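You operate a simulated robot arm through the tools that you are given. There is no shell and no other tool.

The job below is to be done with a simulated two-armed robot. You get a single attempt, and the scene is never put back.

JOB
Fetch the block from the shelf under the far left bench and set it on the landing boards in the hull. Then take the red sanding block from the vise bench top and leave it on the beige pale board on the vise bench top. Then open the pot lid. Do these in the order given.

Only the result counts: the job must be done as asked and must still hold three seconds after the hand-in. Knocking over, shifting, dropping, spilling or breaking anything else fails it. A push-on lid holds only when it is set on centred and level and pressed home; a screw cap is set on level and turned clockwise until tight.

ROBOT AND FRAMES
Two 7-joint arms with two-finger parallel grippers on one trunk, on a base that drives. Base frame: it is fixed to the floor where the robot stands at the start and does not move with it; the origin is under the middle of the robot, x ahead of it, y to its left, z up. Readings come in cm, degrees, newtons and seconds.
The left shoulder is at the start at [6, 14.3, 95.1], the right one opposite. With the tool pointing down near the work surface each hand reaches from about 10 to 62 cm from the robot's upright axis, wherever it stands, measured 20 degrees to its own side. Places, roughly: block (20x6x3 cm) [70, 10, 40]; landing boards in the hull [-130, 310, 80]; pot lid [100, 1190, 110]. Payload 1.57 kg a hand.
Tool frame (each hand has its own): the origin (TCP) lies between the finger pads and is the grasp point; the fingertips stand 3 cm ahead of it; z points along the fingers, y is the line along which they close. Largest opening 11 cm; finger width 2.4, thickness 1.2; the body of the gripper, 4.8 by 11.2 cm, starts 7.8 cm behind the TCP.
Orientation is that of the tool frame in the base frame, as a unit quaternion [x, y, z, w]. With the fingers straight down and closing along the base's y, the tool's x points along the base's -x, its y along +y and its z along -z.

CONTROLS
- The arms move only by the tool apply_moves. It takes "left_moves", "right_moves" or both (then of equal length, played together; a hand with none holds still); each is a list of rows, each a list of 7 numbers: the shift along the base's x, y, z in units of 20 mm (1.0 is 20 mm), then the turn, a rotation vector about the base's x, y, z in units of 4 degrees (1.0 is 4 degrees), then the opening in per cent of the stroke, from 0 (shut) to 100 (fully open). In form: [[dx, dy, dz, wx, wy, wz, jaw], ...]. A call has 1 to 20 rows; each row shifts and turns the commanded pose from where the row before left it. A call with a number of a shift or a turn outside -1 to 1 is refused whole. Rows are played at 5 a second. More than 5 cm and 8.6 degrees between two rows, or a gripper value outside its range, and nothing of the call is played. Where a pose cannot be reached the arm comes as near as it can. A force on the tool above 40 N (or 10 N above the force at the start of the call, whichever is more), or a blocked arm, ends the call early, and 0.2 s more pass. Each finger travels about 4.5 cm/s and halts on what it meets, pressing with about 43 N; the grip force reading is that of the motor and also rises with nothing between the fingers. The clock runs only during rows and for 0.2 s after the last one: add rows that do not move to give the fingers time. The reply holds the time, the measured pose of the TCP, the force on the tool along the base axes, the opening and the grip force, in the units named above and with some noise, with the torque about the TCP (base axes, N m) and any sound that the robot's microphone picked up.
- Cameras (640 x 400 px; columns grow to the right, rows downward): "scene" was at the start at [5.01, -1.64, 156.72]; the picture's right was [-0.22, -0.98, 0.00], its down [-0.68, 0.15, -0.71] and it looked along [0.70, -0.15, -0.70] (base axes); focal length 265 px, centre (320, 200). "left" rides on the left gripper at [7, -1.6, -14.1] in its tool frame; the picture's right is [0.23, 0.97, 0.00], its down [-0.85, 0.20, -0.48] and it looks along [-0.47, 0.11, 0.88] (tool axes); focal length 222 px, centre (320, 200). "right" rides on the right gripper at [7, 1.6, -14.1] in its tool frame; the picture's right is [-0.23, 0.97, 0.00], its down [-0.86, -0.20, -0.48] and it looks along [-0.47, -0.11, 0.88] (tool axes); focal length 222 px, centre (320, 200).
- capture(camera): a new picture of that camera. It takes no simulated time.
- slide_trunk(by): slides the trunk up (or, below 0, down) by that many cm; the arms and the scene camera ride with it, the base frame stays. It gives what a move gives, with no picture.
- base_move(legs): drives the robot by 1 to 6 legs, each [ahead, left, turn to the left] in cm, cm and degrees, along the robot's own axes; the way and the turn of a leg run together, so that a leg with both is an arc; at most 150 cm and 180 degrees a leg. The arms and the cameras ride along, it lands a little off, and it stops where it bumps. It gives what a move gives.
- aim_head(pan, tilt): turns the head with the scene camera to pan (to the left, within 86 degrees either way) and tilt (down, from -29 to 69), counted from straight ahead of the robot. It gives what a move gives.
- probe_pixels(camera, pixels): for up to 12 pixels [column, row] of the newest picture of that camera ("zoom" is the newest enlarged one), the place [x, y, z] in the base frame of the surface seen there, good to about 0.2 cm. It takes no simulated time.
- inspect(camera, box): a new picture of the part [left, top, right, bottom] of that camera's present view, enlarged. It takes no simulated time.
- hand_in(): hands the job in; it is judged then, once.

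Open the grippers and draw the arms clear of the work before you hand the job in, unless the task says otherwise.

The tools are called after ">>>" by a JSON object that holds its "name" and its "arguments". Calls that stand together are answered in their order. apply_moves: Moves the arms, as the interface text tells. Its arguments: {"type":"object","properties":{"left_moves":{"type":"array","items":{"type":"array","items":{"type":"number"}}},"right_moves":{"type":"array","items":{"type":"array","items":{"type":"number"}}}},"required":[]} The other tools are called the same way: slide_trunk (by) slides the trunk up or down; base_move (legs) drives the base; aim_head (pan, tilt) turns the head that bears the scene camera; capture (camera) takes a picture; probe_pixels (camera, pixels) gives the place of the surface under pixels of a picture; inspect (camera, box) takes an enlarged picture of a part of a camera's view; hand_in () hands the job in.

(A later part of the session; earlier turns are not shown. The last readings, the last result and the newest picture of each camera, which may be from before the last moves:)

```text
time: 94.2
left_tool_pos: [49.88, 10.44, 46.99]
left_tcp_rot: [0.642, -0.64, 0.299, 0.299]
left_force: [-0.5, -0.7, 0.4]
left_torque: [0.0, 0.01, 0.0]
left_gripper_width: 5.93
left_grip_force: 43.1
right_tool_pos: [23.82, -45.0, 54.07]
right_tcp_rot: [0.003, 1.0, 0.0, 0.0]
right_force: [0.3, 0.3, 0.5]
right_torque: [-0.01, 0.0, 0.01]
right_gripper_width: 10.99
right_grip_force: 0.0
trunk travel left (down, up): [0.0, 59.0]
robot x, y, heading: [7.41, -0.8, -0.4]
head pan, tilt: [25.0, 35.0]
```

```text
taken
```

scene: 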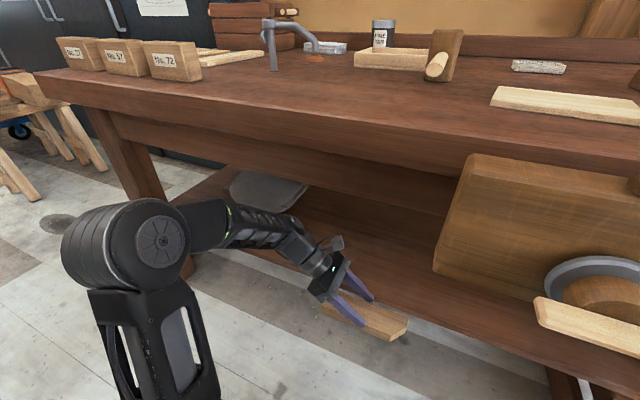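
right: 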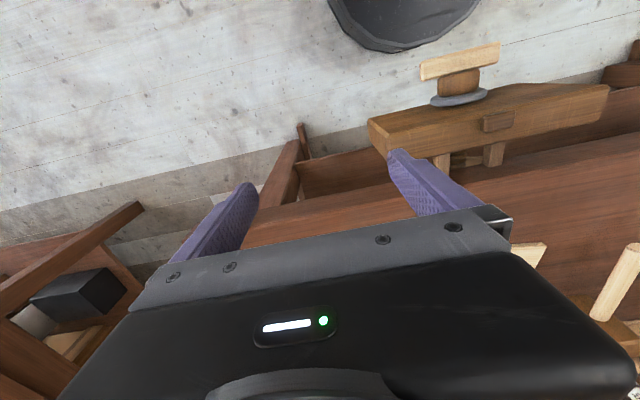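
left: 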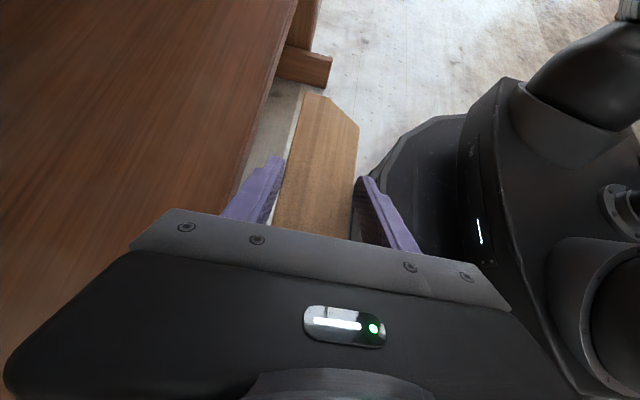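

The block is held firmly and is out from under the bench. I back away 20 cm, then raise the trunk 40 cm.

>>> {"name": "base_move", "arguments": {"legs": [[-20, 0, 0]]}}

>>> {"name": "slide_trunk", "arguments": {"by": 40}}

>>> {"name": "apply_moves", "arguments": {"left_moves": [[-0.8, 0, 0, 0, 0, 0, 0], [-0.8, 0, 0, 0, 0, 0, 0], [-0.8, 0, 0, 0, 0, 0, 0], [-0.8, 0, 0, 0, 0, 0, 0], [-0.8, 0, 0, 0, 0, 0, 0], [-0.8, 0, 0, 0, 0, 0, 0]]}}

>>> {"name": "capture", "arguments": {"camera": "left"}}

>>> {"name": "aim_head", "arguments": {"pan": 86, "tilt": 40}}

>>> {"name": "capture", "arguments": {"camera": "scene"}}

```text
time: 95.8
left_tool_pos: [30.01, 10.87, 47.06]
left_tcp_rot: [0.643, -0.639, 0.299, 0.298]
left_force: [-0.4, -0.1, 0.8]
left_torque: [0.01, 0.02, 0.01]
left_gripper_width: 5.94
left_grip_force: 43.3
right_tool_pos: [4.13, -44.98, 54.07]
right_tcp_rot: [0.001, 1.0, 0.0, 0.0]
right_force: [0.5, -0.5, -1.0]
right_torque: [0.0, 0.01, -0.01]
right_gripper_width: 10.98
right_grip_force: 0.0
trunk travel left (down, up): [0.0, 59.0]
robot x, y, heading: [-12.62, -0.23, -0.0]
head pan, tilt: [25.0, 35.0]
```

```text
time: 99.7
left_tool_pos: [29.99, 10.89, 87.01]
left_tcp_rot: [0.643, -0.638, 0.3, 0.298]
left_force: [-0.3, -0.8, -2.8]
left_torque: [0.01, 0.0, -0.01]
left_gripper_width: 5.93
left_grip_force: 43.2
right_tool_pos: [4.15, -44.93, 94.02]
right_tcp_rot: [0.001, 1.0, -0.001, 0.0]
right_force: [-0.2, 0.3, 0.1]
right_torque: [0.01, -0.03, 0.05]
right_gripper_width: 11.0
right_grip_force: 0.0
trunk travel left (down, up): [-40.0, 19.0]
robot x, y, heading: [-12.82, 0.11, 0.1]
head pan, tilt: [25.0, 35.0]
```

```text
time: 101.1
left_tool_pos: [20.45, 10.76, 87.01]
left_tcp_rot: [0.643, -0.638, 0.3, 0.298]
left_force: [-0.4, -0.4, -2.1]
left_torque: [0.01, 0.04, -0.02]
left_gripper_width: 5.92
left_grip_force: 42.6
right_tool_pos: [4.12, -44.78, 94.04]
right_tcp_rot: [0.001, 1.0, 0.001, 0.0]
right_force: [0.8, 0.8, -0.5]
right_torque: [0.02, 0.0, -0.01]
right_gripper_width: 10.99
right_grip_force: 0.1
trunk travel left (down, up): [-40.0, 19.0]
robot x, y, heading: [-12.39, -0.37, -0.1]
head pan, tilt: [25.0, 35.0]
```

```text
taken
```

left: 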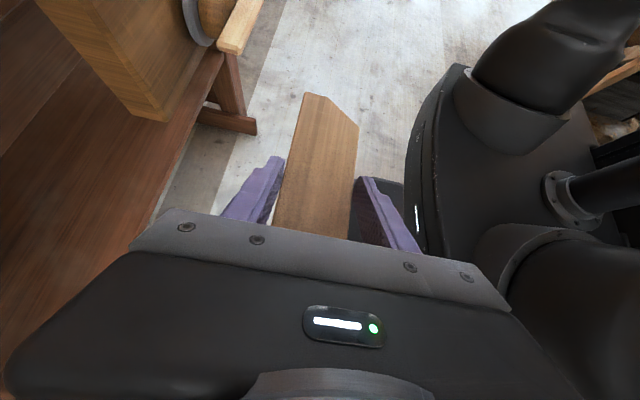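

```text
time: 102.4
left_tool_pos: [20.43, 10.75, 87.09]
left_tcp_rot: [0.644, -0.638, 0.3, 0.297]
left_force: [0.3, -0.1, -1.9]
left_torque: [0.05, -0.02, 0.03]
left_gripper_width: 5.91
left_grip_force: 43.1
right_tool_pos: [4.11, -44.9, 93.97]
right_tcp_rot: [0.001, 1.0, -0.001, -0.001]
right_force: [-0.4, 0.6, 0.2]
right_torque: [0.01, 0.02, -0.01]
right_gripper_width: 10.98
right_grip_force: 0.1
trunk travel left (down, up): [-40.0, 19.0]
robot x, y, heading: [-12.87, 0.09, -0.1]
head pan, tilt: [85.9, 40.0]
```

```text
taken
```

scene: 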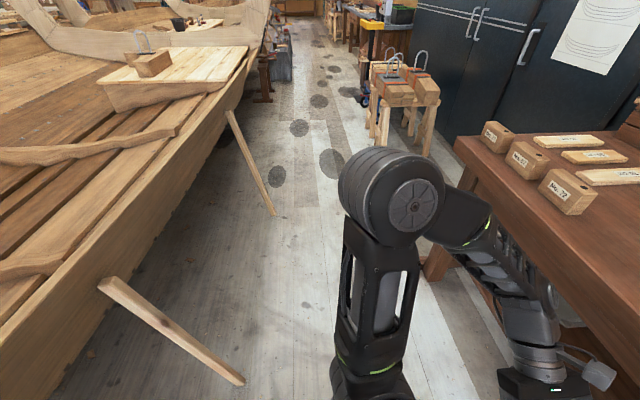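

The block is secure (≈2 N weight). I probe prop feet at (240,383) and (272,213), hull edge and landing board corners to plan the drive.

>>> {"name": "probe_pixels", "arguments": {"camera": "scene", "pixels": [[240, 381], [273, 213], [110, 285], [228, 112], [246, 48], [214, 82], [106, 80], [150, 65], [252, 60], [205, 150], [385, 130], [190, 55]]}}

>>> {"name": "inspect", "arguments": {"camera": "scene", "box": [60, 0, 300, 150]}}

```text
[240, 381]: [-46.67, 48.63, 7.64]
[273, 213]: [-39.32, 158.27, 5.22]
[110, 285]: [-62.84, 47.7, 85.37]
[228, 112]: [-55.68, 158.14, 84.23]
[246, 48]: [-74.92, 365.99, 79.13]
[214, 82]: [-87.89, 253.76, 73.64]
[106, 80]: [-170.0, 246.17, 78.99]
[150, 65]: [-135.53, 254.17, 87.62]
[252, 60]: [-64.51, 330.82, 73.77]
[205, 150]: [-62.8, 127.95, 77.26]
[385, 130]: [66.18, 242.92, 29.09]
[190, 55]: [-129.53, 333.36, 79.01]
```

```text
2.67 times, centred on (180, 75) of scene
```

zoom: 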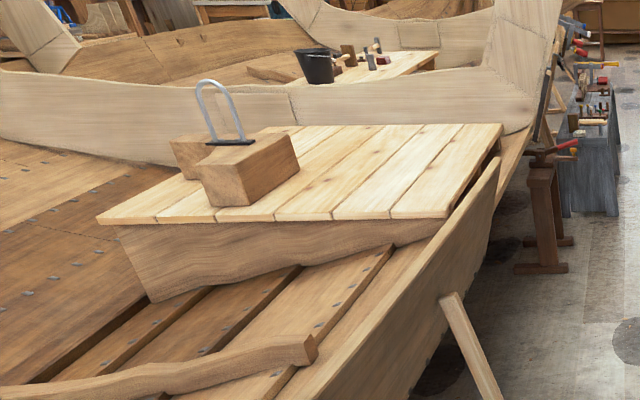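

Landing boards: z≈79, front edge y≈250 (x −170…−88), back edge y≈366 (x≈−75). Prop feet at (−46,48) and (−39,158) mean I pass at x≥−5. I raise the trunk 10, move ahead 8 cm and turn 180° to face the hull.

>>> {"name": "slide_trunk", "arguments": {"by": 10}}

>>> {"name": "base_move", "arguments": {"legs": [[10, 0, 0], [0, 0, 90], [0, 0, 90]]}}

>>> {"name": "aim_head", "arguments": {"pan": -60, "tilt": 35}}

>>> {"name": "capture", "arguments": {"camera": "scene"}}

```text
time: 103.7
left_tool_pos: [20.47, 10.66, 97.14]
left_tcp_rot: [0.643, -0.639, 0.299, 0.298]
left_force: [-0.2, -0.2, -3.3]
left_torque: [-0.01, -0.02, -0.02]
left_gripper_width: 5.92
left_grip_force: 42.6
right_tool_pos: [4.14, -44.79, 104.04]
right_tcp_rot: [0.002, 1.0, 0.0, 0.0]
right_force: [0.0, 0.0, -0.1]
right_torque: [-0.01, -0.02, 0.02]
right_gripper_width: 11.0
right_grip_force: 0.0
trunk travel left (down, up): [-50.0, 9.0]
robot x, y, heading: [-11.9, 0.35, -0.1]
head pan, tilt: [85.9, 40.0]
```

```text
time: 112.4
left_tool_pos: [-36.02, -9.94, 97.04]
left_tcp_rot: [0.647, 0.635, 0.302, -0.295]
left_force: [0.2, -0.6, -3.4]
left_torque: [0.02, -0.02, 0.02]
left_gripper_width: 5.93
left_grip_force: 42.9
right_tool_pos: [-18.29, 45.15, 104.09]
right_tcp_rot: [1.0, -0.015, 0.0, -0.001]
right_force: [-0.4, 0.1, -0.8]
right_torque: [0.03, -0.03, 0.01]
right_gripper_width: 11.0
right_grip_force: 0.0
trunk travel left (down, up): [-50.0, 9.0]
robot x, y, heading: [-2.8, -0.16, 178.4]
head pan, tilt: [85.9, 40.0]
```

```text
time: 114.7
left_tool_pos: [-36.13, -9.92, 97.14]
left_tcp_rot: [0.647, 0.635, 0.302, -0.295]
left_force: [1.4, 0.0, -2.4]
left_torque: [-0.03, -0.03, -0.03]
left_gripper_width: 5.93
left_grip_force: 43.4
right_tool_pos: [-18.35, 45.17, 104.09]
right_tcp_rot: [1.0, -0.014, -0.001, 0.0]
right_force: [-0.3, 0.3, -0.2]
right_torque: [0.02, -0.02, 0.01]
right_gripper_width: 11.02
right_grip_force: 0.1
trunk travel left (down, up): [-50.0, 9.0]
robot x, y, heading: [-2.46, -0.16, 178.1]
head pan, tilt: [-60.0, 35.0]
```

```text
taken
```

scene: 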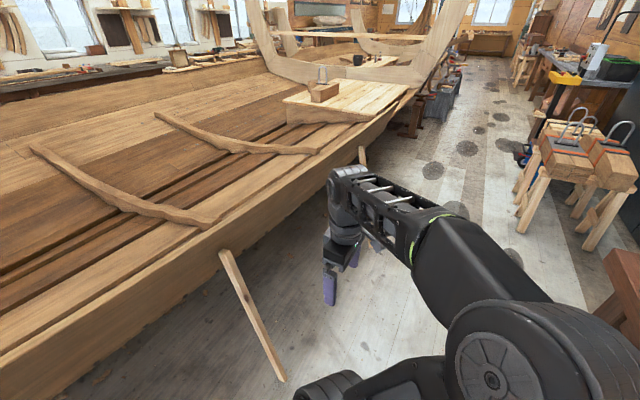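

Facing the hull at heading ≈178°. The way right (toward +y) is free with the sawhorse beyond x≈55. I step back 5 cm, trim the heading and drive right 300 cm in two legs.

>>> {"name": "base_move", "arguments": {"legs": [[-5, 0, 1.7], [0, -150, 0]]}}

>>> {"name": "capture", "arguments": {"camera": "scene"}}

```text
time: 122.9
left_tool_pos: [-32.35, 143.57, 97.21]
left_tcp_rot: [0.629, 0.652, 0.295, -0.304]
left_force: [-0.7, 0.4, -2.3]
left_torque: [-0.06, 0.03, -0.01]
left_gripper_width: 5.92
left_grip_force: 43.5
right_tool_pos: [-17.64, 199.52, 104.11]
right_tcp_rot: [1.0, 0.012, -0.001, 0.0]
right_force: [-0.7, -0.1, 0.5]
right_torque: [-0.01, -0.03, -0.03]
right_gripper_width: 11.0
right_grip_force: 0.1
trunk travel left (down, up): [-50.0, 9.0]
robot x, y, heading: [0.71, 155.49, -178.6]
head pan, tilt: [-60.0, 35.0]
```

```text
taken
```

scene: 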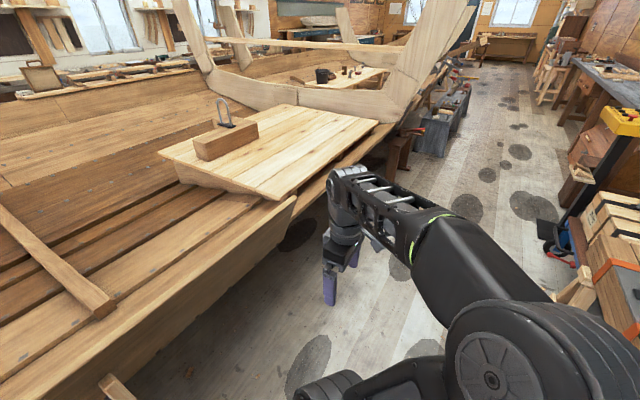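

I'm at (0.7,155) with the boards ahead-right. I probe the sawhorse edge behind-right and the board/gunwale points before the second leg.

>>> {"name": "probe_pixels", "arguments": {"camera": "scene", "pixels": [[565, 295], [595, 310], [620, 340], [590, 230], [290, 200], [395, 130], [378, 124], [275, 198], [180, 160], [230, 135], [320, 175], [415, 175]]}}

>>> {"name": "aim_head", "arguments": {"pan": -86, "tilt": 40}}

>>> {"name": "capture", "arguments": {"camera": "scene"}}

```text
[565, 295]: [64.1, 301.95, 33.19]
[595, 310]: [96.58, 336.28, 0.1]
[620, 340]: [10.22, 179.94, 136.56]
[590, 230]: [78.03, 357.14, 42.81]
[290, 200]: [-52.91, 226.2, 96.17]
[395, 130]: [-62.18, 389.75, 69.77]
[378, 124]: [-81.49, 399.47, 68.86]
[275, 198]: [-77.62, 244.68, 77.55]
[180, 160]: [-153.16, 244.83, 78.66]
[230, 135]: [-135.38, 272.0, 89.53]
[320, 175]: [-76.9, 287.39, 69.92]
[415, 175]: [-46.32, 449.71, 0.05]
```

```text
time: 123.8
left_tool_pos: [-32.34, 143.59, 97.03]
left_tcp_rot: [0.629, 0.652, 0.294, -0.304]
left_force: [0.9, 0.3, -2.3]
left_torque: [-0.05, 0.0, 0.0]
left_gripper_width: 5.91
left_grip_force: 42.8
right_tool_pos: [-17.84, 199.6, 104.07]
right_tcp_rot: [1.0, 0.012, 0.0, -0.001]
right_force: [-0.2, 0.3, 0.3]
right_torque: [0.01, 0.01, 0.0]
right_gripper_width: 11.0
right_grip_force: 0.1
trunk travel left (down, up): [-50.0, 9.0]
robot x, y, heading: [0.47, 154.96, -178.6]
head pan, tilt: [-85.9, 40.0]
```

```text
taken
```

scene: 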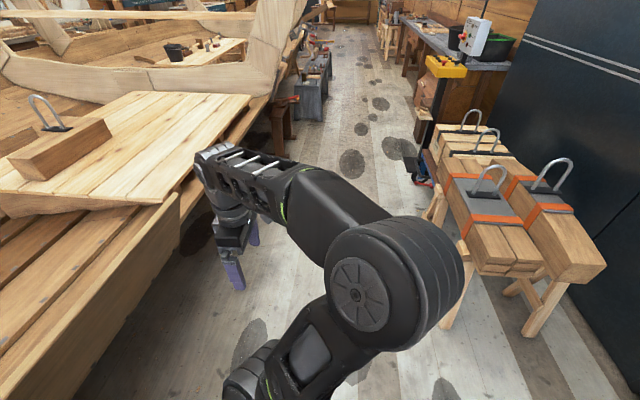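

I probe the sawhorse feet, the gunwale and the near board corner in this view.

>>> {"name": "probe_pixels", "arguments": {"camera": "scene", "pixels": [[444, 325], [428, 218], [470, 265], [175, 196], [160, 215], [140, 200], [170, 235], [200, 130], [245, 103], [255, 115], [225, 150], [130, 320]]}}

```text
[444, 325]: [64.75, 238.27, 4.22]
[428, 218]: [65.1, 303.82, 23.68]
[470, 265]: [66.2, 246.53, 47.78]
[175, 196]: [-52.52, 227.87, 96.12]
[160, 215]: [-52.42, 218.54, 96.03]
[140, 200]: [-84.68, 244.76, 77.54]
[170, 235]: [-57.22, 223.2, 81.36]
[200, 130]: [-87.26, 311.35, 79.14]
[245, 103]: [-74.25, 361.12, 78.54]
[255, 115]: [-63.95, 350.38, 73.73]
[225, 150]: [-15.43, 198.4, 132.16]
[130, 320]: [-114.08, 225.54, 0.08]
```

The wash strake peaks at z≈96 near (−52,228) and ends there; beside the boards (y>260) the hull edge is only z≈74. I trim heading and drive right ~155 cm to y≈315.

>>> {"name": "base_move", "arguments": {"legs": [[0, 0, -1.5], [0, -150, 0], [0, -7, 0]]}}

>>> {"name": "aim_head", "arguments": {"pan": 0, "tilt": 45}}

>>> {"name": "capture", "arguments": {"camera": "scene"}}

```text
time: 132.3
left_tool_pos: [-34.14, 303.69, 97.07]
left_tcp_rot: [0.631, 0.651, 0.294, -0.303]
left_force: [0.1, 0.1, -1.3]
left_torque: [-0.08, 0.01, 0.01]
left_gripper_width: 5.96
left_grip_force: 43.3
right_tool_pos: [-19.2, 359.56, 103.96]
right_tcp_rot: [1.0, 0.011, 0.0, 0.001]
right_force: [-0.3, 1.3, -0.7]
right_torque: [-0.08, -0.03, 0.0]
right_gripper_width: 10.99
right_grip_force: 0.1
trunk travel left (down, up): [-50.0, 9.0]
robot x, y, heading: [-1.38, 315.32, -178.8]
head pan, tilt: [-85.9, 40.0]
```

```text
time: 133.9
left_tool_pos: [-34.15, 303.44, 97.04]
left_tcp_rot: [0.631, 0.65, 0.295, -0.303]
left_force: [0.1, -0.2, -2.0]
left_torque: [-0.03, 0.01, 0.0]
left_gripper_width: 5.92
left_grip_force: 43.0
right_tool_pos: [-19.16, 359.52, 104.04]
right_tcp_rot: [1.0, 0.011, 0.0, 0.001]
right_force: [0.4, -0.1, 0.4]
right_torque: [-0.01, 0.01, 0.02]
right_gripper_width: 11.02
right_grip_force: 0.1
trunk travel left (down, up): [-50.0, 9.0]
robot x, y, heading: [-1.08, 314.95, -178.6]
head pan, tilt: [0.0, 45.0]
```

```text
taken
```

scene: 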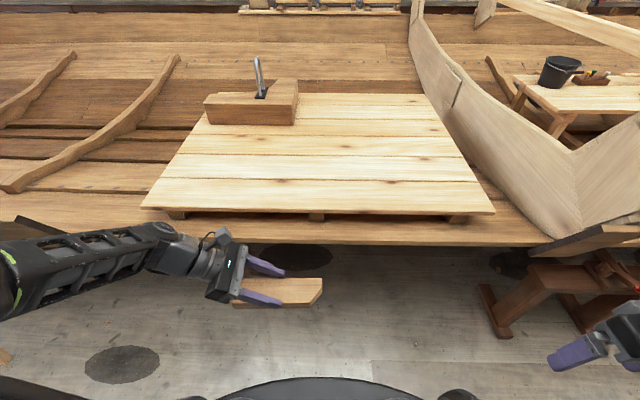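

The boards lie straight ahead, near edge at row ~212, hull plank edge at row ~243. I probe these edges to set the approach.

>>> {"name": "probe_pixels", "arguments": {"camera": "scene", "pixels": [[320, 208], [150, 205], [485, 209], [320, 100], [320, 240], [200, 240], [480, 240], [560, 235], [320, 180], [280, 185], [250, 120], [320, 226]]}}

```text
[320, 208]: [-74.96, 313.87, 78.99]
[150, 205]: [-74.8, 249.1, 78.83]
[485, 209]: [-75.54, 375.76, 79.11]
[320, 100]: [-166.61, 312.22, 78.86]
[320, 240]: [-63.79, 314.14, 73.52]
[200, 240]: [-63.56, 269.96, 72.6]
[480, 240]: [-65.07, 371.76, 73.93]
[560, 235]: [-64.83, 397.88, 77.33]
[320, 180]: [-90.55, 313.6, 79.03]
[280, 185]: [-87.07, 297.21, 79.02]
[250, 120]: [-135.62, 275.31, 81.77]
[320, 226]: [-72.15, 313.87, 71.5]
```

Board spans x −74…−170, y 249…376 at z=79; hull edge x≈−63.5. Before driving forward I probe the brown trestle at the right and the floor ahead.

>>> {"name": "probe_pixels", "arguments": {"camera": "scene", "pixels": [[500, 337], [485, 290], [545, 275], [525, 320], [320, 265], [240, 265], [400, 262], [320, 300], [590, 340], [130, 360]]}}

```text
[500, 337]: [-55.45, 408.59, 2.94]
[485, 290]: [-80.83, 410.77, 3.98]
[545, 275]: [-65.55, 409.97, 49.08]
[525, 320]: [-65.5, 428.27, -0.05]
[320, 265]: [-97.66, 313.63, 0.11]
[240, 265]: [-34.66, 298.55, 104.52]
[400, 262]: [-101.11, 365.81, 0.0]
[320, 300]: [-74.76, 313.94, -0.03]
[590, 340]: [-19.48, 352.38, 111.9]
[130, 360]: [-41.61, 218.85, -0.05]
```

Floor and trestle (y≥405) are clear. I drive forward 37 cm toward the boards with the block at z≈94–97.

>>> {"name": "base_move", "arguments": {"legs": [[0, 0, -1.2], [37, 0, 0]]}}

>>> {"name": "capture", "arguments": {"camera": "scene"}}

```text
time: 136.7
left_tool_pos: [-71.9, 304.41, 97.08]
left_tcp_rot: [0.639, 0.643, 0.297, -0.299]
left_force: [0.0, 0.9, -2.3]
left_torque: [-0.01, 0.01, -0.02]
left_gripper_width: 5.95
left_grip_force: 42.9
right_tool_pos: [-55.52, 360.08, 104.1]
right_tcp_rot: [1.0, -0.003, 0.0, 0.0]
right_force: [-0.5, -0.6, 0.3]
right_torque: [-0.02, -0.02, 0.02]
right_gripper_width: 11.0
right_grip_force: 0.0
trunk travel left (down, up): [-50.0, 9.0]
robot x, y, heading: [-38.63, 314.99, 179.5]
head pan, tilt: [0.0, 45.0]
```

```text
taken
```

scene: 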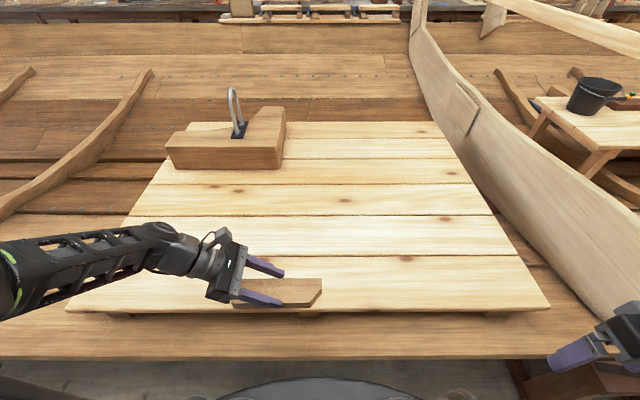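

The block hovers over the boards' near edge. I extend the left arm 20 cm further over the boards.

>>> {"name": "apply_moves", "arguments": {"left_moves": [[-0.6, 0, 0, 0, 0, 0, 0], [-0.8, 0, 0, 0, 0, 0, 0], [-0.8, 0, 0, 0, 0, 0, 0], [-0.8, 0, 0, 0, 0, 0, 0], [-0.8, 0, 0, 0, 0, 0, 0], [-0.8, 0, 0, 0, 0, 0, 0], [-0.8, 0, 0, 0, 0, 0, 0], [-0.8, 0, 0, 0, 0, 0, 0], [-0.8, 0, 0, 0, 0, 0, 0], [-0.8, 0, 0, 0, 0, 0, 0], [-0.8, 0, 0, 0, 0, 0, 0], [-0.8, 0, 0, 0, 0, 0, 0], [-0.8, 0, 0, 0, 0, 0, 0]]}}

>>> {"name": "capture", "arguments": {"camera": "scene"}}

```text
time: 139.5
left_tool_pos: [-92.38, 304.46, 97.23]
left_tcp_rot: [0.639, 0.643, 0.298, -0.3]
left_force: [-1.3, 0.1, -3.4]
left_torque: [-0.03, 0.04, 0.04]
left_gripper_width: 5.95
left_grip_force: 43.0
right_tool_pos: [-55.46, 359.92, 104.06]
right_tcp_rot: [1.0, -0.002, 0.0, 0.0]
right_force: [0.4, 0.1, -0.6]
right_torque: [0.02, -0.02, -0.02]
right_gripper_width: 10.99
right_grip_force: 0.1
trunk travel left (down, up): [-50.0, 9.0]
robot x, y, heading: [-38.71, 315.14, 179.7]
head pan, tilt: [0.0, 45.0]
```

```text
taken
```

scene: 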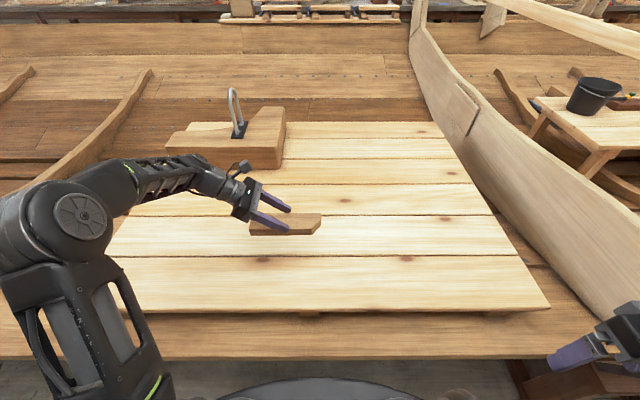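

The block is over the boards at about (−92,304). I lower the trunk 13 cm so it hovers ~2 cm above the surface.

>>> {"name": "slide_trunk", "arguments": {"by": -13}}

>>> {"name": "capture", "arguments": {"camera": "left"}}

>>> {"name": "capture", "arguments": {"camera": "scene"}}

```text
time: 141.1
left_tool_pos: [-92.36, 304.51, 84.17]
left_tcp_rot: [0.639, 0.643, 0.298, -0.299]
left_force: [-0.8, 0.5, -2.9]
left_torque: [-0.05, 0.02, 0.01]
left_gripper_width: 5.94
left_grip_force: 42.9
right_tool_pos: [-55.43, 360.11, 91.12]
right_tcp_rot: [1.0, -0.003, 0.0, 0.0]
right_force: [0.2, 0.3, -0.3]
right_torque: [0.0, -0.01, -0.04]
right_gripper_width: 11.01
right_grip_force: 0.0
trunk travel left (down, up): [-37.0, 22.0]
robot x, y, heading: [-38.93, 314.67, 179.7]
head pan, tilt: [0.0, 45.0]
```

```text
taken
```

left: 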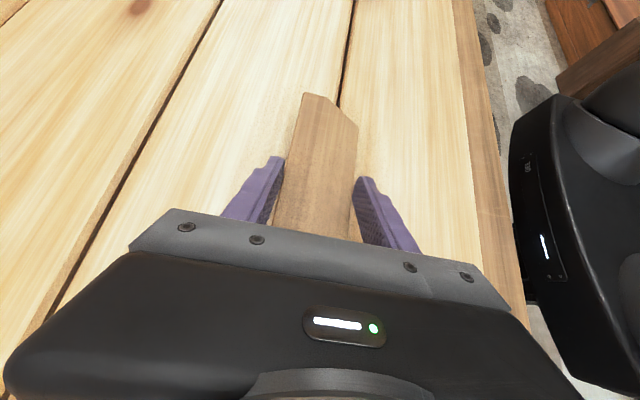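

```text
taken
```

scene: 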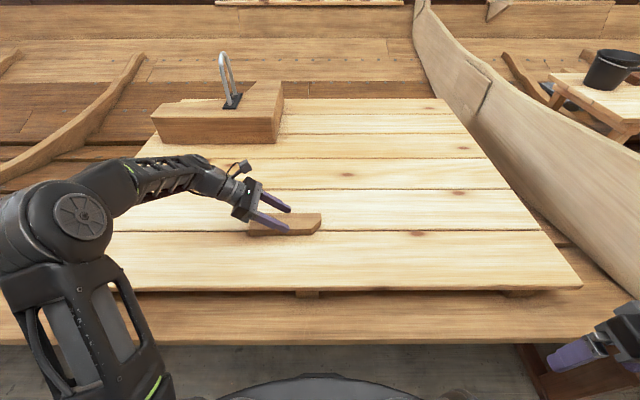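

The block is ~1.9 cm above the boards. I lower in small steps to just reach the surface and watch the vertical force.

>>> {"name": "apply_moves", "arguments": {"left_moves": [[0, 0, -0.2, 0, 0, 0, 0], [0, 0, -0.2, 0, 0, 0, 0], [0, 0, -0.2, 0, 0, 0, 0], [0, 0, -0.1, 0, 0, 0, 0], [0, 0, -0.1, 0, 0, 0, 0], [0, 0, -0.1, 0, 0, 0, 0], [0, 0, 0, 0, 0, 0, 0]]}}

```text
time: 141.8
left_tool_pos: [-92.53, 304.6, 84.12]
left_tcp_rot: [0.64, 0.639, 0.296, -0.307]
left_force: [-0.7, -3.3, 13.7]
left_torque: [-0.04, -0.46, -0.62]
left_gripper_width: 5.92
left_grip_force: 43.1
right_tool_pos: [-55.44, 359.99, 91.03]
right_tcp_rot: [1.0, -0.003, 0.0, 0.0]
right_force: [0.6, -0.1, -0.5]
right_torque: [0.0, -0.02, -0.03]
right_gripper_width: 11.01
right_grip_force: 0.0
trunk travel left (down, up): [-37.0, 22.0]
robot x, y, heading: [-38.89, 315.26, 179.9]
head pan, tilt: [0.0, 45.0]
stopped in row 3 (left hand): the force on the tool passed its limit at 44 N (the readings are from after the stop); the commanded pose is now the measured one
```

Contact came early, at z≈84.1 (44 N peak). I look closely at the block and hand to see what touched.

>>> {"name": "capture", "arguments": {"camera": "left"}}

>>> {"name": "inspect", "arguments": {"camera": "scene", "box": [200, 150, 350, 250]}}

>>> {"name": "inspect", "arguments": {"camera": "scene", "box": [0, 120, 320, 320]}}

```text
taken
```

left: 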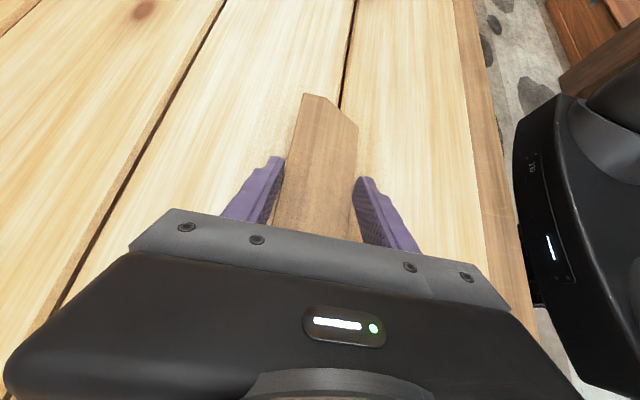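

```text
4.00 times, centred on (275, 200) of scene
```

zoom: 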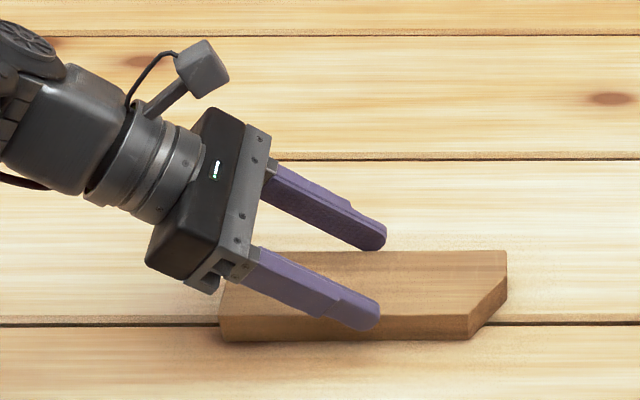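

```text
2.00 times, centred on (160, 220) of scene
```

zoom: 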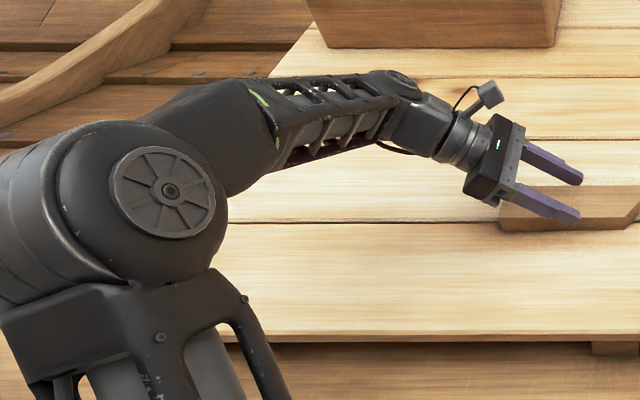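

I probe the block's top at both ends and the board around it to see whether it is tilted or already down.

>>> {"name": "inspect", "arguments": {"camera": "scene", "box": [235, 190, 335, 252]}}

>>> {"name": "probe_pixels", "arguments": {"camera": "zoom", "pixels": [[110, 235], [300, 210], [480, 150], [540, 150], [440, 220], [300, 285], [110, 285], [90, 240], [480, 285], [550, 200], [300, 320], [600, 260]]}}

```text
6.40 times, centred on (285, 221) of scene
```

zoom: 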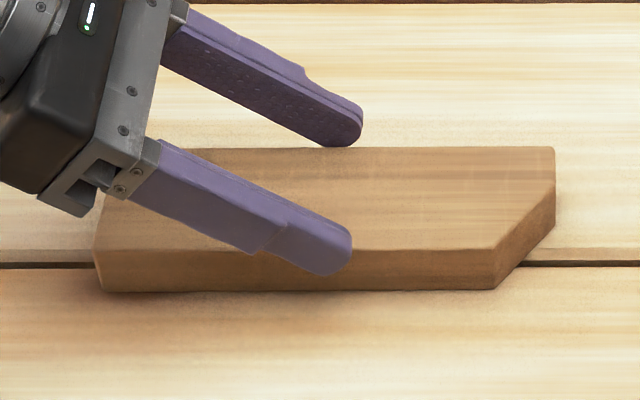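

```text
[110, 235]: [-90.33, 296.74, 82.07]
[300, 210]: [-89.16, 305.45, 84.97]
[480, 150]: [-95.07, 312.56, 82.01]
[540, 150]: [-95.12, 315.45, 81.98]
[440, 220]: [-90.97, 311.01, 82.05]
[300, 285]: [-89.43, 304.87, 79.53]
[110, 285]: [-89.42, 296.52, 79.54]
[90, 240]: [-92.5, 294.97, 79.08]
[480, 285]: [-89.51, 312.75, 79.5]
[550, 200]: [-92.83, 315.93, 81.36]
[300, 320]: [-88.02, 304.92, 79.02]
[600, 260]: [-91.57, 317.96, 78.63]
```

The block is level and resting on the boards (top z≈82.05 at both ends, boards 79.0), with the fingers holding its upper part. I open the gripper and then raise the hand.

>>> {"name": "apply_moves", "arguments": {"left_moves": [[0, 0, 0, 0, 0, 0, 60], [0, 0, 0, 0, 0, 0, 75], [0, 0, 0, 0, 0, 0, 90], [0, 0, 0, 0, 0, 0, 100], [0, 0, 0, 0, 0, 0, 100], [0, 0, 0.3, 0, 0, 0, 100], [0, 0, 0.5, 0, 0, 0, 100], [0, 0, 0.8, 0, 0, 0, 100], [0, 0, 0.8, 0, 0, 0, 100], [0, 0, 0.8, 0, 0, 0, 100]]}}

>>> {"name": "inspect", "arguments": {"camera": "scene", "box": [200, 150, 360, 250]}}

```text
time: 144.0
left_tool_pos: [-92.55, 304.55, 90.3]
left_tcp_rot: [0.639, 0.64, 0.298, -0.304]
left_force: [-0.2, -1.1, 0.6]
left_torque: [0.02, 0.01, 0.0]
left_gripper_width: 10.99
left_grip_force: 0.0
right_tool_pos: [-55.39, 360.01, 91.1]
right_tcp_rot: [1.0, -0.003, 0.001, 0.001]
right_force: [-0.7, -0.9, -1.0]
right_torque: [0.02, -0.02, 0.02]
right_gripper_width: 11.03
right_grip_force: 0.1
trunk travel left (down, up): [-37.0, 22.0]
robot x, y, heading: [-38.82, 315.05, 179.5]
head pan, tilt: [0.0, 45.0]
```

```text
4.00 times, centred on (280, 200) of scene
```

zoom: 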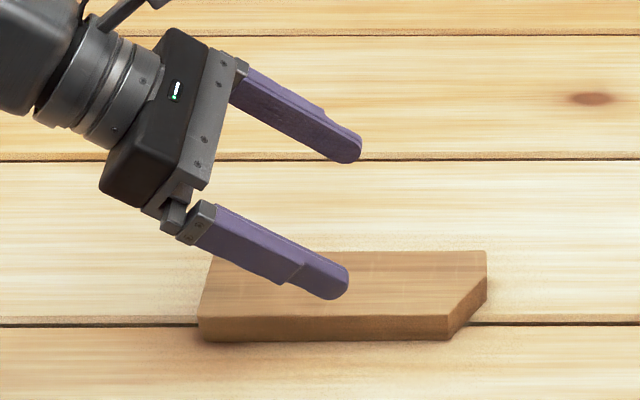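

The first item is placed cleanly. I raise the hand with the trunk, retract the arm and back away from the hull.

>>> {"name": "slide_trunk", "arguments": {"by": 15}}

>>> {"name": "apply_moves", "arguments": {"left_moves": [[0.8, 0, 0, 0, 0, 0, 100], [0.8, 0, 0, 0, 0, 0, 100], [0.8, 0, 0, 0, 0, 0, 100], [0.8, 0, 0, 0, 0, 0, 100], [0.8, 0, 0, 0, 0, 0, 100], [0.8, 0, 0, 0, 0, 0, 100], [0.8, 0, 0, 0, 0, 0, 100], [0.8, 0, 0, 0, 0, 0, 100], [0.8, 0, 0, 0, 0, 0, 100], [0.8, 0, 0, 0, 0, 0, 100], [0.8, 0, 0, 0, 0, 0, 100], [0.8, 0, 0, 0, 0, 0, 100]]}}

>>> {"name": "base_move", "arguments": {"legs": [[-40, 0, 0]]}}

>>> {"name": "capture", "arguments": {"camera": "scene"}}

```text
time: 145.7
left_tool_pos: [-92.59, 304.59, 105.34]
left_tcp_rot: [0.639, 0.641, 0.296, -0.305]
left_force: [-0.3, 0.3, 0.5]
left_torque: [0.0, 0.0, -0.01]
left_gripper_width: 11.01
left_grip_force: 0.1
right_tool_pos: [-55.43, 359.96, 106.09]
right_tcp_rot: [1.0, -0.003, 0.0, 0.0]
right_force: [0.6, 0.0, 0.6]
right_torque: [0.04, -0.01, 0.0]
right_gripper_width: 10.99
right_grip_force: 0.1
trunk travel left (down, up): [-52.0, 7.0]
robot x, y, heading: [-38.87, 315.32, 179.8]
head pan, tilt: [0.0, 45.0]
```

```text
time: 148.3
left_tool_pos: [-73.34, 304.51, 105.16]
left_tcp_rot: [0.639, 0.641, 0.297, -0.304]
left_force: [0.2, 0.5, 0.4]
left_torque: [0.01, 0.01, 0.04]
left_gripper_width: 11.01
left_grip_force: 0.1
right_tool_pos: [-55.44, 359.96, 106.05]
right_tcp_rot: [1.0, -0.003, 0.0, -0.001]
right_force: [-0.4, 0.5, -0.5]
right_torque: [-0.02, -0.01, -0.01]
right_gripper_width: 10.98
right_grip_force: 0.0
trunk travel left (down, up): [-52.0, 7.0]
robot x, y, heading: [-38.72, 315.01, 179.5]
head pan, tilt: [0.0, 45.0]
```

```text
time: 150.8
left_tool_pos: [-33.88, 304.52, 105.18]
left_tcp_rot: [0.642, 0.638, 0.299, -0.303]
left_force: [0.9, -0.4, -0.5]
left_torque: [-0.01, 0.02, 0.02]
left_gripper_width: 10.99
left_grip_force: 0.1
right_tool_pos: [-15.43, 359.71, 106.11]
right_tcp_rot: [1.0, -0.006, 0.0, 0.0]
right_force: [0.6, -0.6, -0.2]
right_torque: [-0.01, 0.01, 0.01]
right_gripper_width: 11.01
right_grip_force: 0.1
trunk travel left (down, up): [-52.0, 7.0]
robot x, y, heading: [0.64, 315.02, 179.3]
head pan, tilt: [0.0, 45.0]
```

```text
taken
```

scene: 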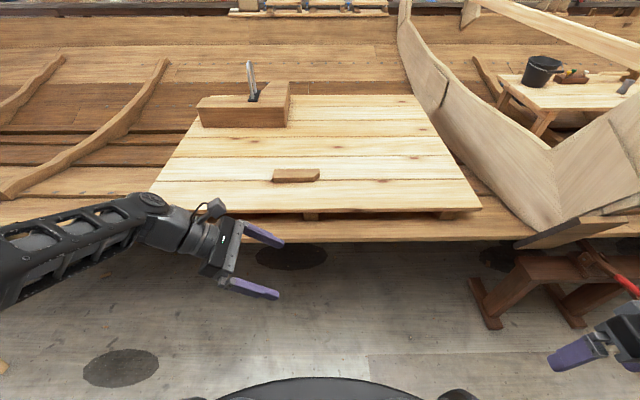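

The block sits well on the boards at (296,176). I trim the heading and drive back left (toward −y) to the vise bench in legs of 150 cm.

>>> {"name": "base_move", "arguments": {"legs": [[-2, 0, 0.6], [0, 150, 0]]}}

>>> {"name": "base_move", "arguments": {"legs": [[0, 150, 0]]}}

```text
time: 158.4
left_tool_pos: [-29.39, 156.85, 105.1]
left_tcp_rot: [0.627, 0.652, 0.292, -0.311]
left_force: [-0.1, 0.5, 0.2]
left_torque: [0.01, 0.0, -0.01]
left_gripper_width: 11.0
left_grip_force: 0.0
right_tool_pos: [-13.45, 212.85, 106.09]
right_tcp_rot: [1.0, 0.016, 0.0, 0.0]
right_force: [0.6, 0.5, 0.0]
right_torque: [0.04, -0.01, 0.02]
right_gripper_width: 11.01
right_grip_force: 0.0
trunk travel left (down, up): [-52.0, 7.0]
robot x, y, heading: [4.72, 168.45, -178.2]
head pan, tilt: [0.0, 45.0]
```

```text
time: 166.1
left_tool_pos: [-23.8, 2.48, 105.09]
left_tcp_rot: [0.624, 0.656, 0.29, -0.312]
left_force: [0.1, 0.4, 0.4]
left_torque: [-0.01, 0.01, 0.02]
left_gripper_width: 11.01
left_grip_force: 0.1
right_tool_pos: [-8.29, 58.67, 106.12]
right_tcp_rot: [1.0, 0.021, -0.001, 0.001]
right_force: [0.7, 0.8, 0.4]
right_torque: [0.02, -0.01, -0.01]
right_gripper_width: 11.0
right_grip_force: 0.0
trunk travel left (down, up): [-52.0, 7.0]
robot x, y, heading: [10.53, 14.36, -177.7]
head pan, tilt: [0.0, 45.0]
```

At (10.5,14), heading −177.7°. I move 13 cm away from the bench, then turn 178° to face it.

>>> {"name": "base_move", "arguments": {"legs": [[13, 0, 0], [0, 0, 90], [0, 0, 88]]}}

>>> {"name": "aim_head", "arguments": {"pan": -15, "tilt": 45}}

>>> {"name": "capture", "arguments": {"camera": "scene"}}

```text
time: 174.9
left_tool_pos: [31.83, 24.35, 105.12]
left_tcp_rot: [-0.639, 0.641, -0.304, -0.297]
left_force: [-0.4, 0.5, 0.1]
left_torque: [0.02, 0.01, -0.02]
left_gripper_width: 10.99
left_grip_force: 0.0
right_tool_pos: [13.54, -31.05, 105.98]
right_tcp_rot: [0.006, 1.0, 0.0, 0.0]
right_force: [-0.2, -0.1, 0.4]
right_torque: [0.02, -0.03, 0.0]
right_gripper_width: 11.03
right_grip_force: 0.0
trunk travel left (down, up): [-52.0, 7.0]
robot x, y, heading: [-2.9, 14.19, -0.8]
head pan, tilt: [0.0, 45.0]
```

```text
time: 175.7
left_tool_pos: [31.97, 24.34, 105.21]
left_tcp_rot: [-0.639, 0.641, -0.303, -0.298]
left_force: [0.0, -1.0, -0.3]
left_torque: [0.0, 0.0, -0.02]
left_gripper_width: 11.01
left_grip_force: 0.1
right_tool_pos: [13.5, -30.94, 105.96]
right_tcp_rot: [0.006, 1.0, 0.0, 0.0]
right_force: [0.3, -0.4, -0.9]
right_torque: [0.01, 0.0, 0.02]
right_gripper_width: 11.01
right_grip_force: 0.2
trunk travel left (down, up): [-52.0, 7.0]
robot x, y, heading: [-3.01, 13.95, -0.7]
head pan, tilt: [-15.0, 45.0]
```

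```text
taken
```

scene: 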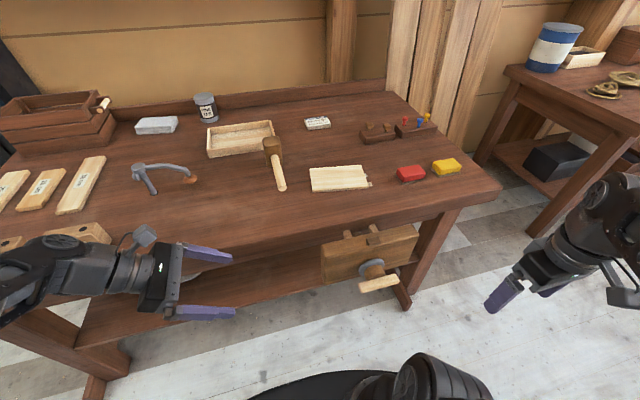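

The bench top is in view: red block (411,173), yellow (446,167), pale board (340,178), plus labelled boards at left. I zoom to distinguish the candidates.

>>> {"name": "inspect", "arguments": {"camera": "scene", "box": [280, 100, 480, 225]}}

>>> {"name": "inspect", "arguments": {"camera": "scene", "box": [0, 80, 280, 255]}}

```text
3.20 times, centred on (380, 162) of scene
```

zoom: 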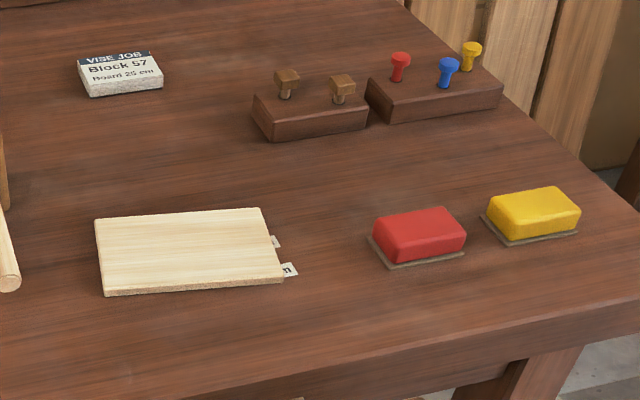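

```text
2.29 times, centred on (140, 168) of scene
```

zoom: 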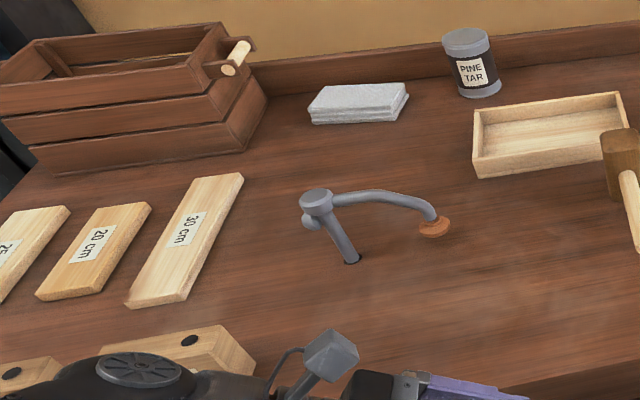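

The target is clearly the plain pale board near the red block. I probe the board's and red block's corners from the first zoom region.

>>> {"name": "inspect", "arguments": {"camera": "scene", "box": [300, 150, 460, 200]}}

>>> {"name": "probe_pixels", "arguments": {"camera": "zoom", "pixels": [[45, 78], [235, 62], [55, 165], [258, 145], [150, 110], [375, 80], [455, 65], [392, 130], [488, 118], [430, 85], [385, 137], [285, 140]]}}

```text
4.00 times, centred on (380, 175) of scene
```

zoom: 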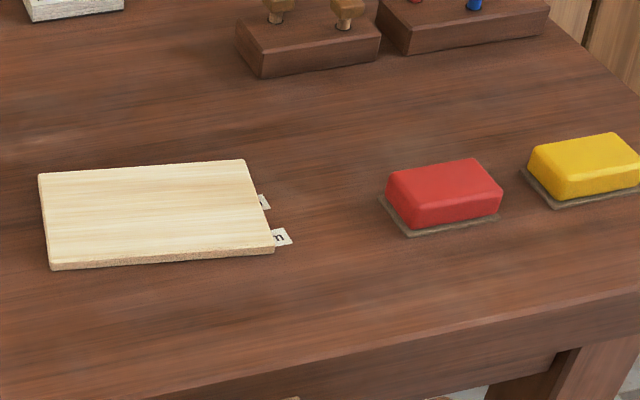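

```text
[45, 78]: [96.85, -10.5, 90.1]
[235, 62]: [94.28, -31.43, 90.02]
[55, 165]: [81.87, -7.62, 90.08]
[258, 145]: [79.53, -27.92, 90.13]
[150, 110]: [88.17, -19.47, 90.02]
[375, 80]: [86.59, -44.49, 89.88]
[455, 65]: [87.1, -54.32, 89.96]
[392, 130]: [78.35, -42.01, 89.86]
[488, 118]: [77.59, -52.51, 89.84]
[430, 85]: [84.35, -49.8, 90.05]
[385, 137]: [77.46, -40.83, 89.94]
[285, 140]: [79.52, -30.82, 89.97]
```

The crop was shifted; I re-probe with pixels read from this enlarged picture.

>>> {"name": "probe_pixels", "arguments": {"camera": "zoom", "pixels": [[45, 178], [240, 163], [268, 242], [55, 260], [150, 210], [395, 178], [474, 162], [496, 188], [415, 205], [443, 182], [410, 232], [494, 216]]}}

```text
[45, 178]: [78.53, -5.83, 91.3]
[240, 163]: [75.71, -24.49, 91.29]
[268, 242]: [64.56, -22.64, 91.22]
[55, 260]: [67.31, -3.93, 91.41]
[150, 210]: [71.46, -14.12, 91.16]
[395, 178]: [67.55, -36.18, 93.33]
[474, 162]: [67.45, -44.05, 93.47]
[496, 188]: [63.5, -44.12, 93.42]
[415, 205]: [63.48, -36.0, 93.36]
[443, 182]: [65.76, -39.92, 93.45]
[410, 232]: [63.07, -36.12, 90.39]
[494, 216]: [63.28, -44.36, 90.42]
```

Red block spans x≈63–68, y −36…−44.4, top 93.45; pale board centre ≈(71.5,−14.2), top 91.3. I move the left hand aside (+y) to keep it away, and check the yellow block's near edge.

>>> {"name": "probe_pixels", "arguments": {"camera": "zoom", "pixels": [[524, 172], [535, 160], [555, 205], [383, 200], [500, 213], [610, 150]]}}

>>> {"name": "apply_moves", "arguments": {"left_moves": [[-0.3, 1, 0, 0, 0, 0, 100], [-0.3, 1, 0, 0, 0, 0, 100], [-0.3, 1, 0, 0, 0, 0, 100], [-0.3, 1, 0, 0, 0, 0, 100], [-0.3, 1, 0, 0, 0, 0, 100], [-0.3, 1, 0, 0, 0, 0, 100], [-0.3, 1, 0, 0, 0, 0, 100], [-0.3, 1, 0, 0, 0, 0, 100]]}}

```text
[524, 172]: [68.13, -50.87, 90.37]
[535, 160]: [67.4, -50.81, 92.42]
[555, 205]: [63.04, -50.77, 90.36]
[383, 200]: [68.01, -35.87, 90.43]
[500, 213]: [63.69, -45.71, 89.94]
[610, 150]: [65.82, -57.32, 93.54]
```

```text
time: 177.5
left_tool_pos: [26.98, 40.57, 105.16]
left_tcp_rot: [0.64, -0.639, 0.306, 0.299]
left_force: [0.5, 0.1, 0.3]
left_torque: [-0.05, 0.01, 0.02]
left_gripper_width: 11.0
left_grip_force: 0.1
right_tool_pos: [13.42, -30.71, 106.13]
right_tcp_rot: [0.005, 1.0, -0.001, 0.0]
right_force: [-0.6, 0.3, 0.2]
right_torque: [-0.06, 0.0, -0.03]
right_gripper_width: 11.01
right_grip_force: 0.2
trunk travel left (down, up): [-52.0, 7.0]
robot x, y, heading: [-2.8, 13.83, -0.6]
head pan, tilt: [-15.0, 45.0]
```

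Yellow's near edge is y≈−50.8, leaving a 6 cm gap, so a standard grip closing along y works. I drive right ~29 cm and then forward 15 cm.

>>> {"name": "base_move", "arguments": {"legs": [[0, -29, 0.7], [15, 0, 0]]}}

>>> {"name": "aim_head", "arguments": {"pan": -15, "tilt": 55}}

>>> {"name": "capture", "arguments": {"camera": "scene"}}

```text
time: 180.5
left_tool_pos: [41.93, 11.74, 105.09]
left_tcp_rot: [0.645, -0.634, 0.307, 0.296]
left_force: [0.9, -0.3, -0.2]
left_torque: [-0.02, 0.04, -0.02]
left_gripper_width: 10.97
left_grip_force: 0.0
right_tool_pos: [29.8, -59.63, 106.07]
right_tcp_rot: [-0.006, 1.0, -0.001, -0.001]
right_force: [0.9, 0.0, 0.4]
right_torque: [-0.04, 0.02, 0.01]
right_gripper_width: 11.02
right_grip_force: 0.1
trunk travel left (down, up): [-52.0, 7.0]
robot x, y, heading: [12.6, -15.11, 0.6]
head pan, tilt: [-15.0, 45.0]
```

```text
time: 181.2
left_tool_pos: [41.67, 11.57, 105.1]
left_tcp_rot: [0.646, -0.633, 0.308, 0.294]
left_force: [-0.3, -0.8, -0.2]
left_torque: [0.04, -0.02, 0.01]
left_gripper_width: 11.0
left_grip_force: 0.0
right_tool_pos: [29.74, -59.74, 106.08]
right_tcp_rot: [-0.006, 1.0, -0.001, -0.001]
right_force: [-0.9, 0.2, -0.4]
right_torque: [-0.02, 0.03, -0.04]
right_gripper_width: 11.0
right_grip_force: 0.0
trunk travel left (down, up): [-52.0, 7.0]
robot x, y, heading: [12.26, -15.1, 0.2]
head pan, tilt: [-15.0, 55.0]
```

```text
taken
```

scene: 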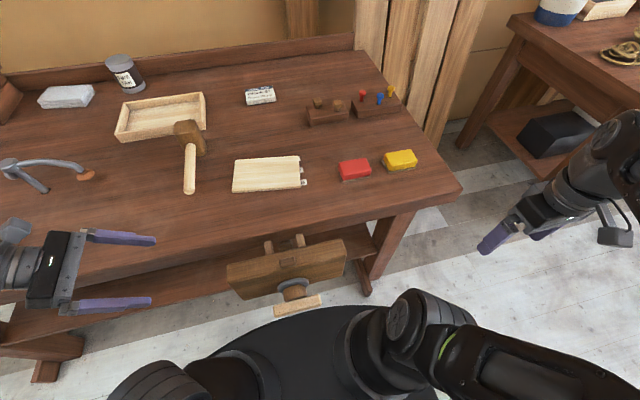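

I'm at (12.4,−15). I refine the red block's pose from this closer view before moving the right hand.

>>> {"name": "inspect", "arguments": {"camera": "scene", "box": [320, 140, 430, 200]}}

>>> {"name": "apply_moves", "arguments": {"right_moves": [[0.98, 0.54, -0.1, 0, 0, 0, 100], [0.98, 0.54, -0.1, 0, 0, 0, 100], [0.98, 0.54, -0.1, 0, 0, 0, 100], [0.98, 0.54, -0.1, 0, 0, 0, 100], [0.98, 0.54, -0.1, 0, 0, 0, 100], [0.98, 0.54, -0.1, 0, 0, 0, 100], [0.98, 0.54, -0.1, 0, 0, 0, 100], [0.98, 0.54, -0.1, 0, 0, 0, 100], [0.98, 0.54, -0.1, 0, 0, 0, 100], [0.98, 0.54, -0.1, 0, 0, 0, 100], [0.98, 0.54, -0.1, 0, 0, 0, 100], [0.98, 0.54, -0.1, 0, 0, 0, 100], [0.98, 0.54, -0.1, 0, 0, 0, 100], [0.98, 0.54, -0.1, 0, 0, 0, 100], [0.98, 0.54, -0.1, 0, 0, 0, 100], [0.98, 0.54, -0.1, 0, 0, 0, 100], [0.98, 0.54, -0.1, 0, 0, 0, 100], [0.98, 0.54, -0.1, 0, 0, 0, 100]]}}

>>> {"name": "capture", "arguments": {"camera": "right"}}

```text
5.82 times, centred on (375, 170) of scene
```

zoom: 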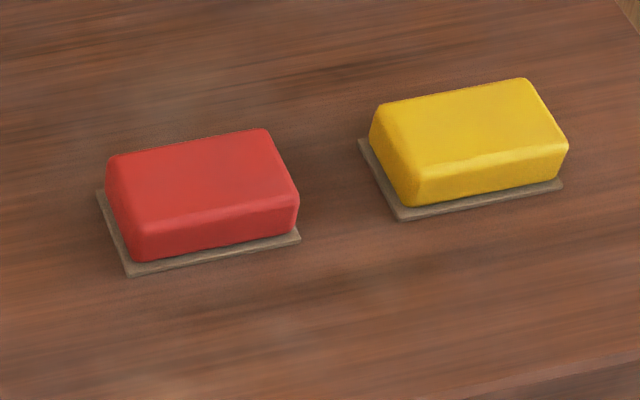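

```text
time: 185.0
left_tool_pos: [41.81, 11.69, 105.01]
left_tcp_rot: [0.646, -0.634, 0.306, 0.295]
left_force: [0.4, -0.4, -0.2]
left_torque: [0.03, 0.01, -0.04]
left_gripper_width: 11.02
left_grip_force: 0.1
right_tool_pos: [65.04, -40.22, 102.49]
right_tcp_rot: [-0.005, 1.0, 0.001, 0.0]
right_force: [0.0, -0.4, 0.0]
right_torque: [-0.02, 0.04, 0.0]
right_gripper_width: 11.01
right_grip_force: 0.1
trunk travel left (down, up): [-52.0, 7.0]
robot x, y, heading: [12.21, -14.97, 0.8]
head pan, tilt: [-15.0, 55.0]
```

```text
taken
```

right: 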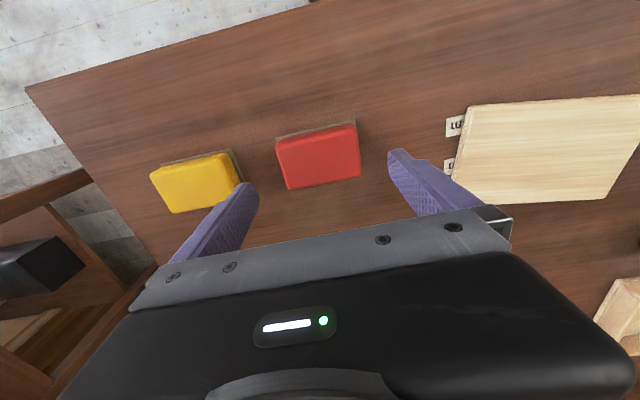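

The hand is above the red block, which lies between the fingers ((320,157)). I probe its corners in the right picture for centering.

>>> {"name": "probe_pixels", "arguments": {"camera": "right", "pixels": [[280, 145], [354, 130], [358, 172], [290, 185], [320, 160], [275, 140], [356, 121], [340, 180], [300, 140]]}}

>>> {"name": "inspect", "arguments": {"camera": "right", "box": [240, 90, 400, 210]}}

```text
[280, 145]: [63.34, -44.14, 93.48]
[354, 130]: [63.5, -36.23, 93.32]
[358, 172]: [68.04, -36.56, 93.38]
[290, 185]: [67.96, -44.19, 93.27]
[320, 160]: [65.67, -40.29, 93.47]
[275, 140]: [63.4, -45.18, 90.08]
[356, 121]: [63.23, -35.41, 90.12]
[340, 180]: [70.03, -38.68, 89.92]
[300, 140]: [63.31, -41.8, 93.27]
```

```text
3.33 times, centred on (320, 150) of right
```

zoom: 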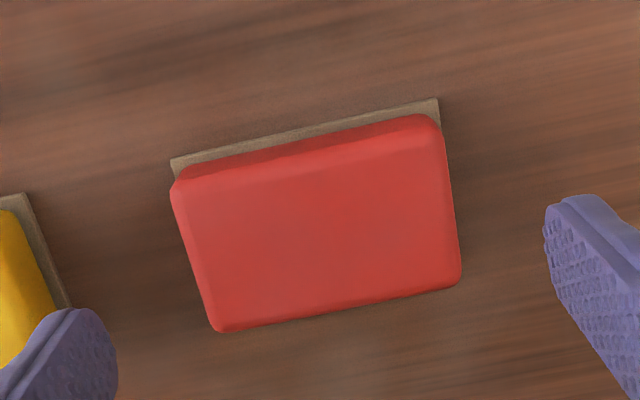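

Red centre is (65.7,−40.25), 8.5 cm wide in y. I shift 0.65 cm forward and lower 8.7 cm so the tips end ~0.8 cm above the bench.

>>> {"name": "apply_moves", "arguments": {"right_moves": [[0.33, 0, -0.3, 0, 0, 0, 100], [0, 0, -0.5, 0, 0, 0, 100], [0, 0, -0.5, 0, 0, 0, 100], [0, 0, -0.5, 0, 0, 0, 100], [0, 0, -0.5, 0, 0, 0, 100], [0, 0, -0.5, 0, 0, 0, 100], [0, 0, -0.5, 0, 0, 0, 100], [0, 0, -0.5, 0, 0, 0, 100], [0, 0, -0.3, 0, 0, 0, 100], [0, 0, -0.24, 0, 0, 0, 100], [0, 0, 0, 0, 0, 0, 100]]}}

>>> {"name": "capture", "arguments": {"camera": "right"}}

```text
time: 187.4
left_tool_pos: [41.74, 11.78, 105.19]
left_tcp_rot: [0.646, -0.634, 0.307, 0.295]
left_force: [0.1, 0.5, 0.0]
left_torque: [-0.02, -0.03, -0.01]
left_gripper_width: 11.04
left_grip_force: 0.1
right_tool_pos: [65.76, -40.22, 93.83]
right_tcp_rot: [-0.005, 1.0, 0.0, 0.001]
right_force: [-0.4, 0.2, -0.8]
right_torque: [-0.03, -0.02, 0.0]
right_gripper_width: 10.97
right_grip_force: 0.0
trunk travel left (down, up): [-52.0, 7.0]
robot x, y, heading: [12.8, -14.74, 0.7]
head pan, tilt: [-15.0, 55.0]
```

```text
taken
```

right: 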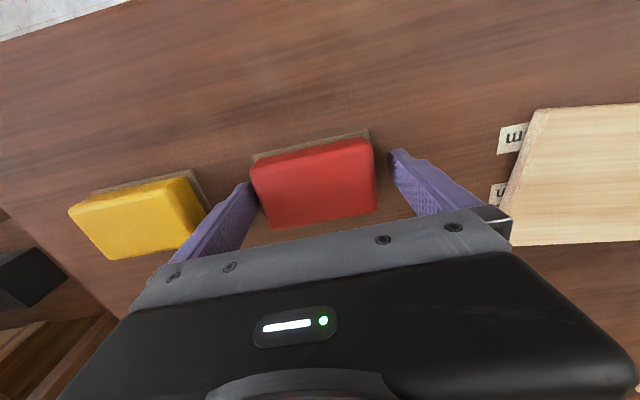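

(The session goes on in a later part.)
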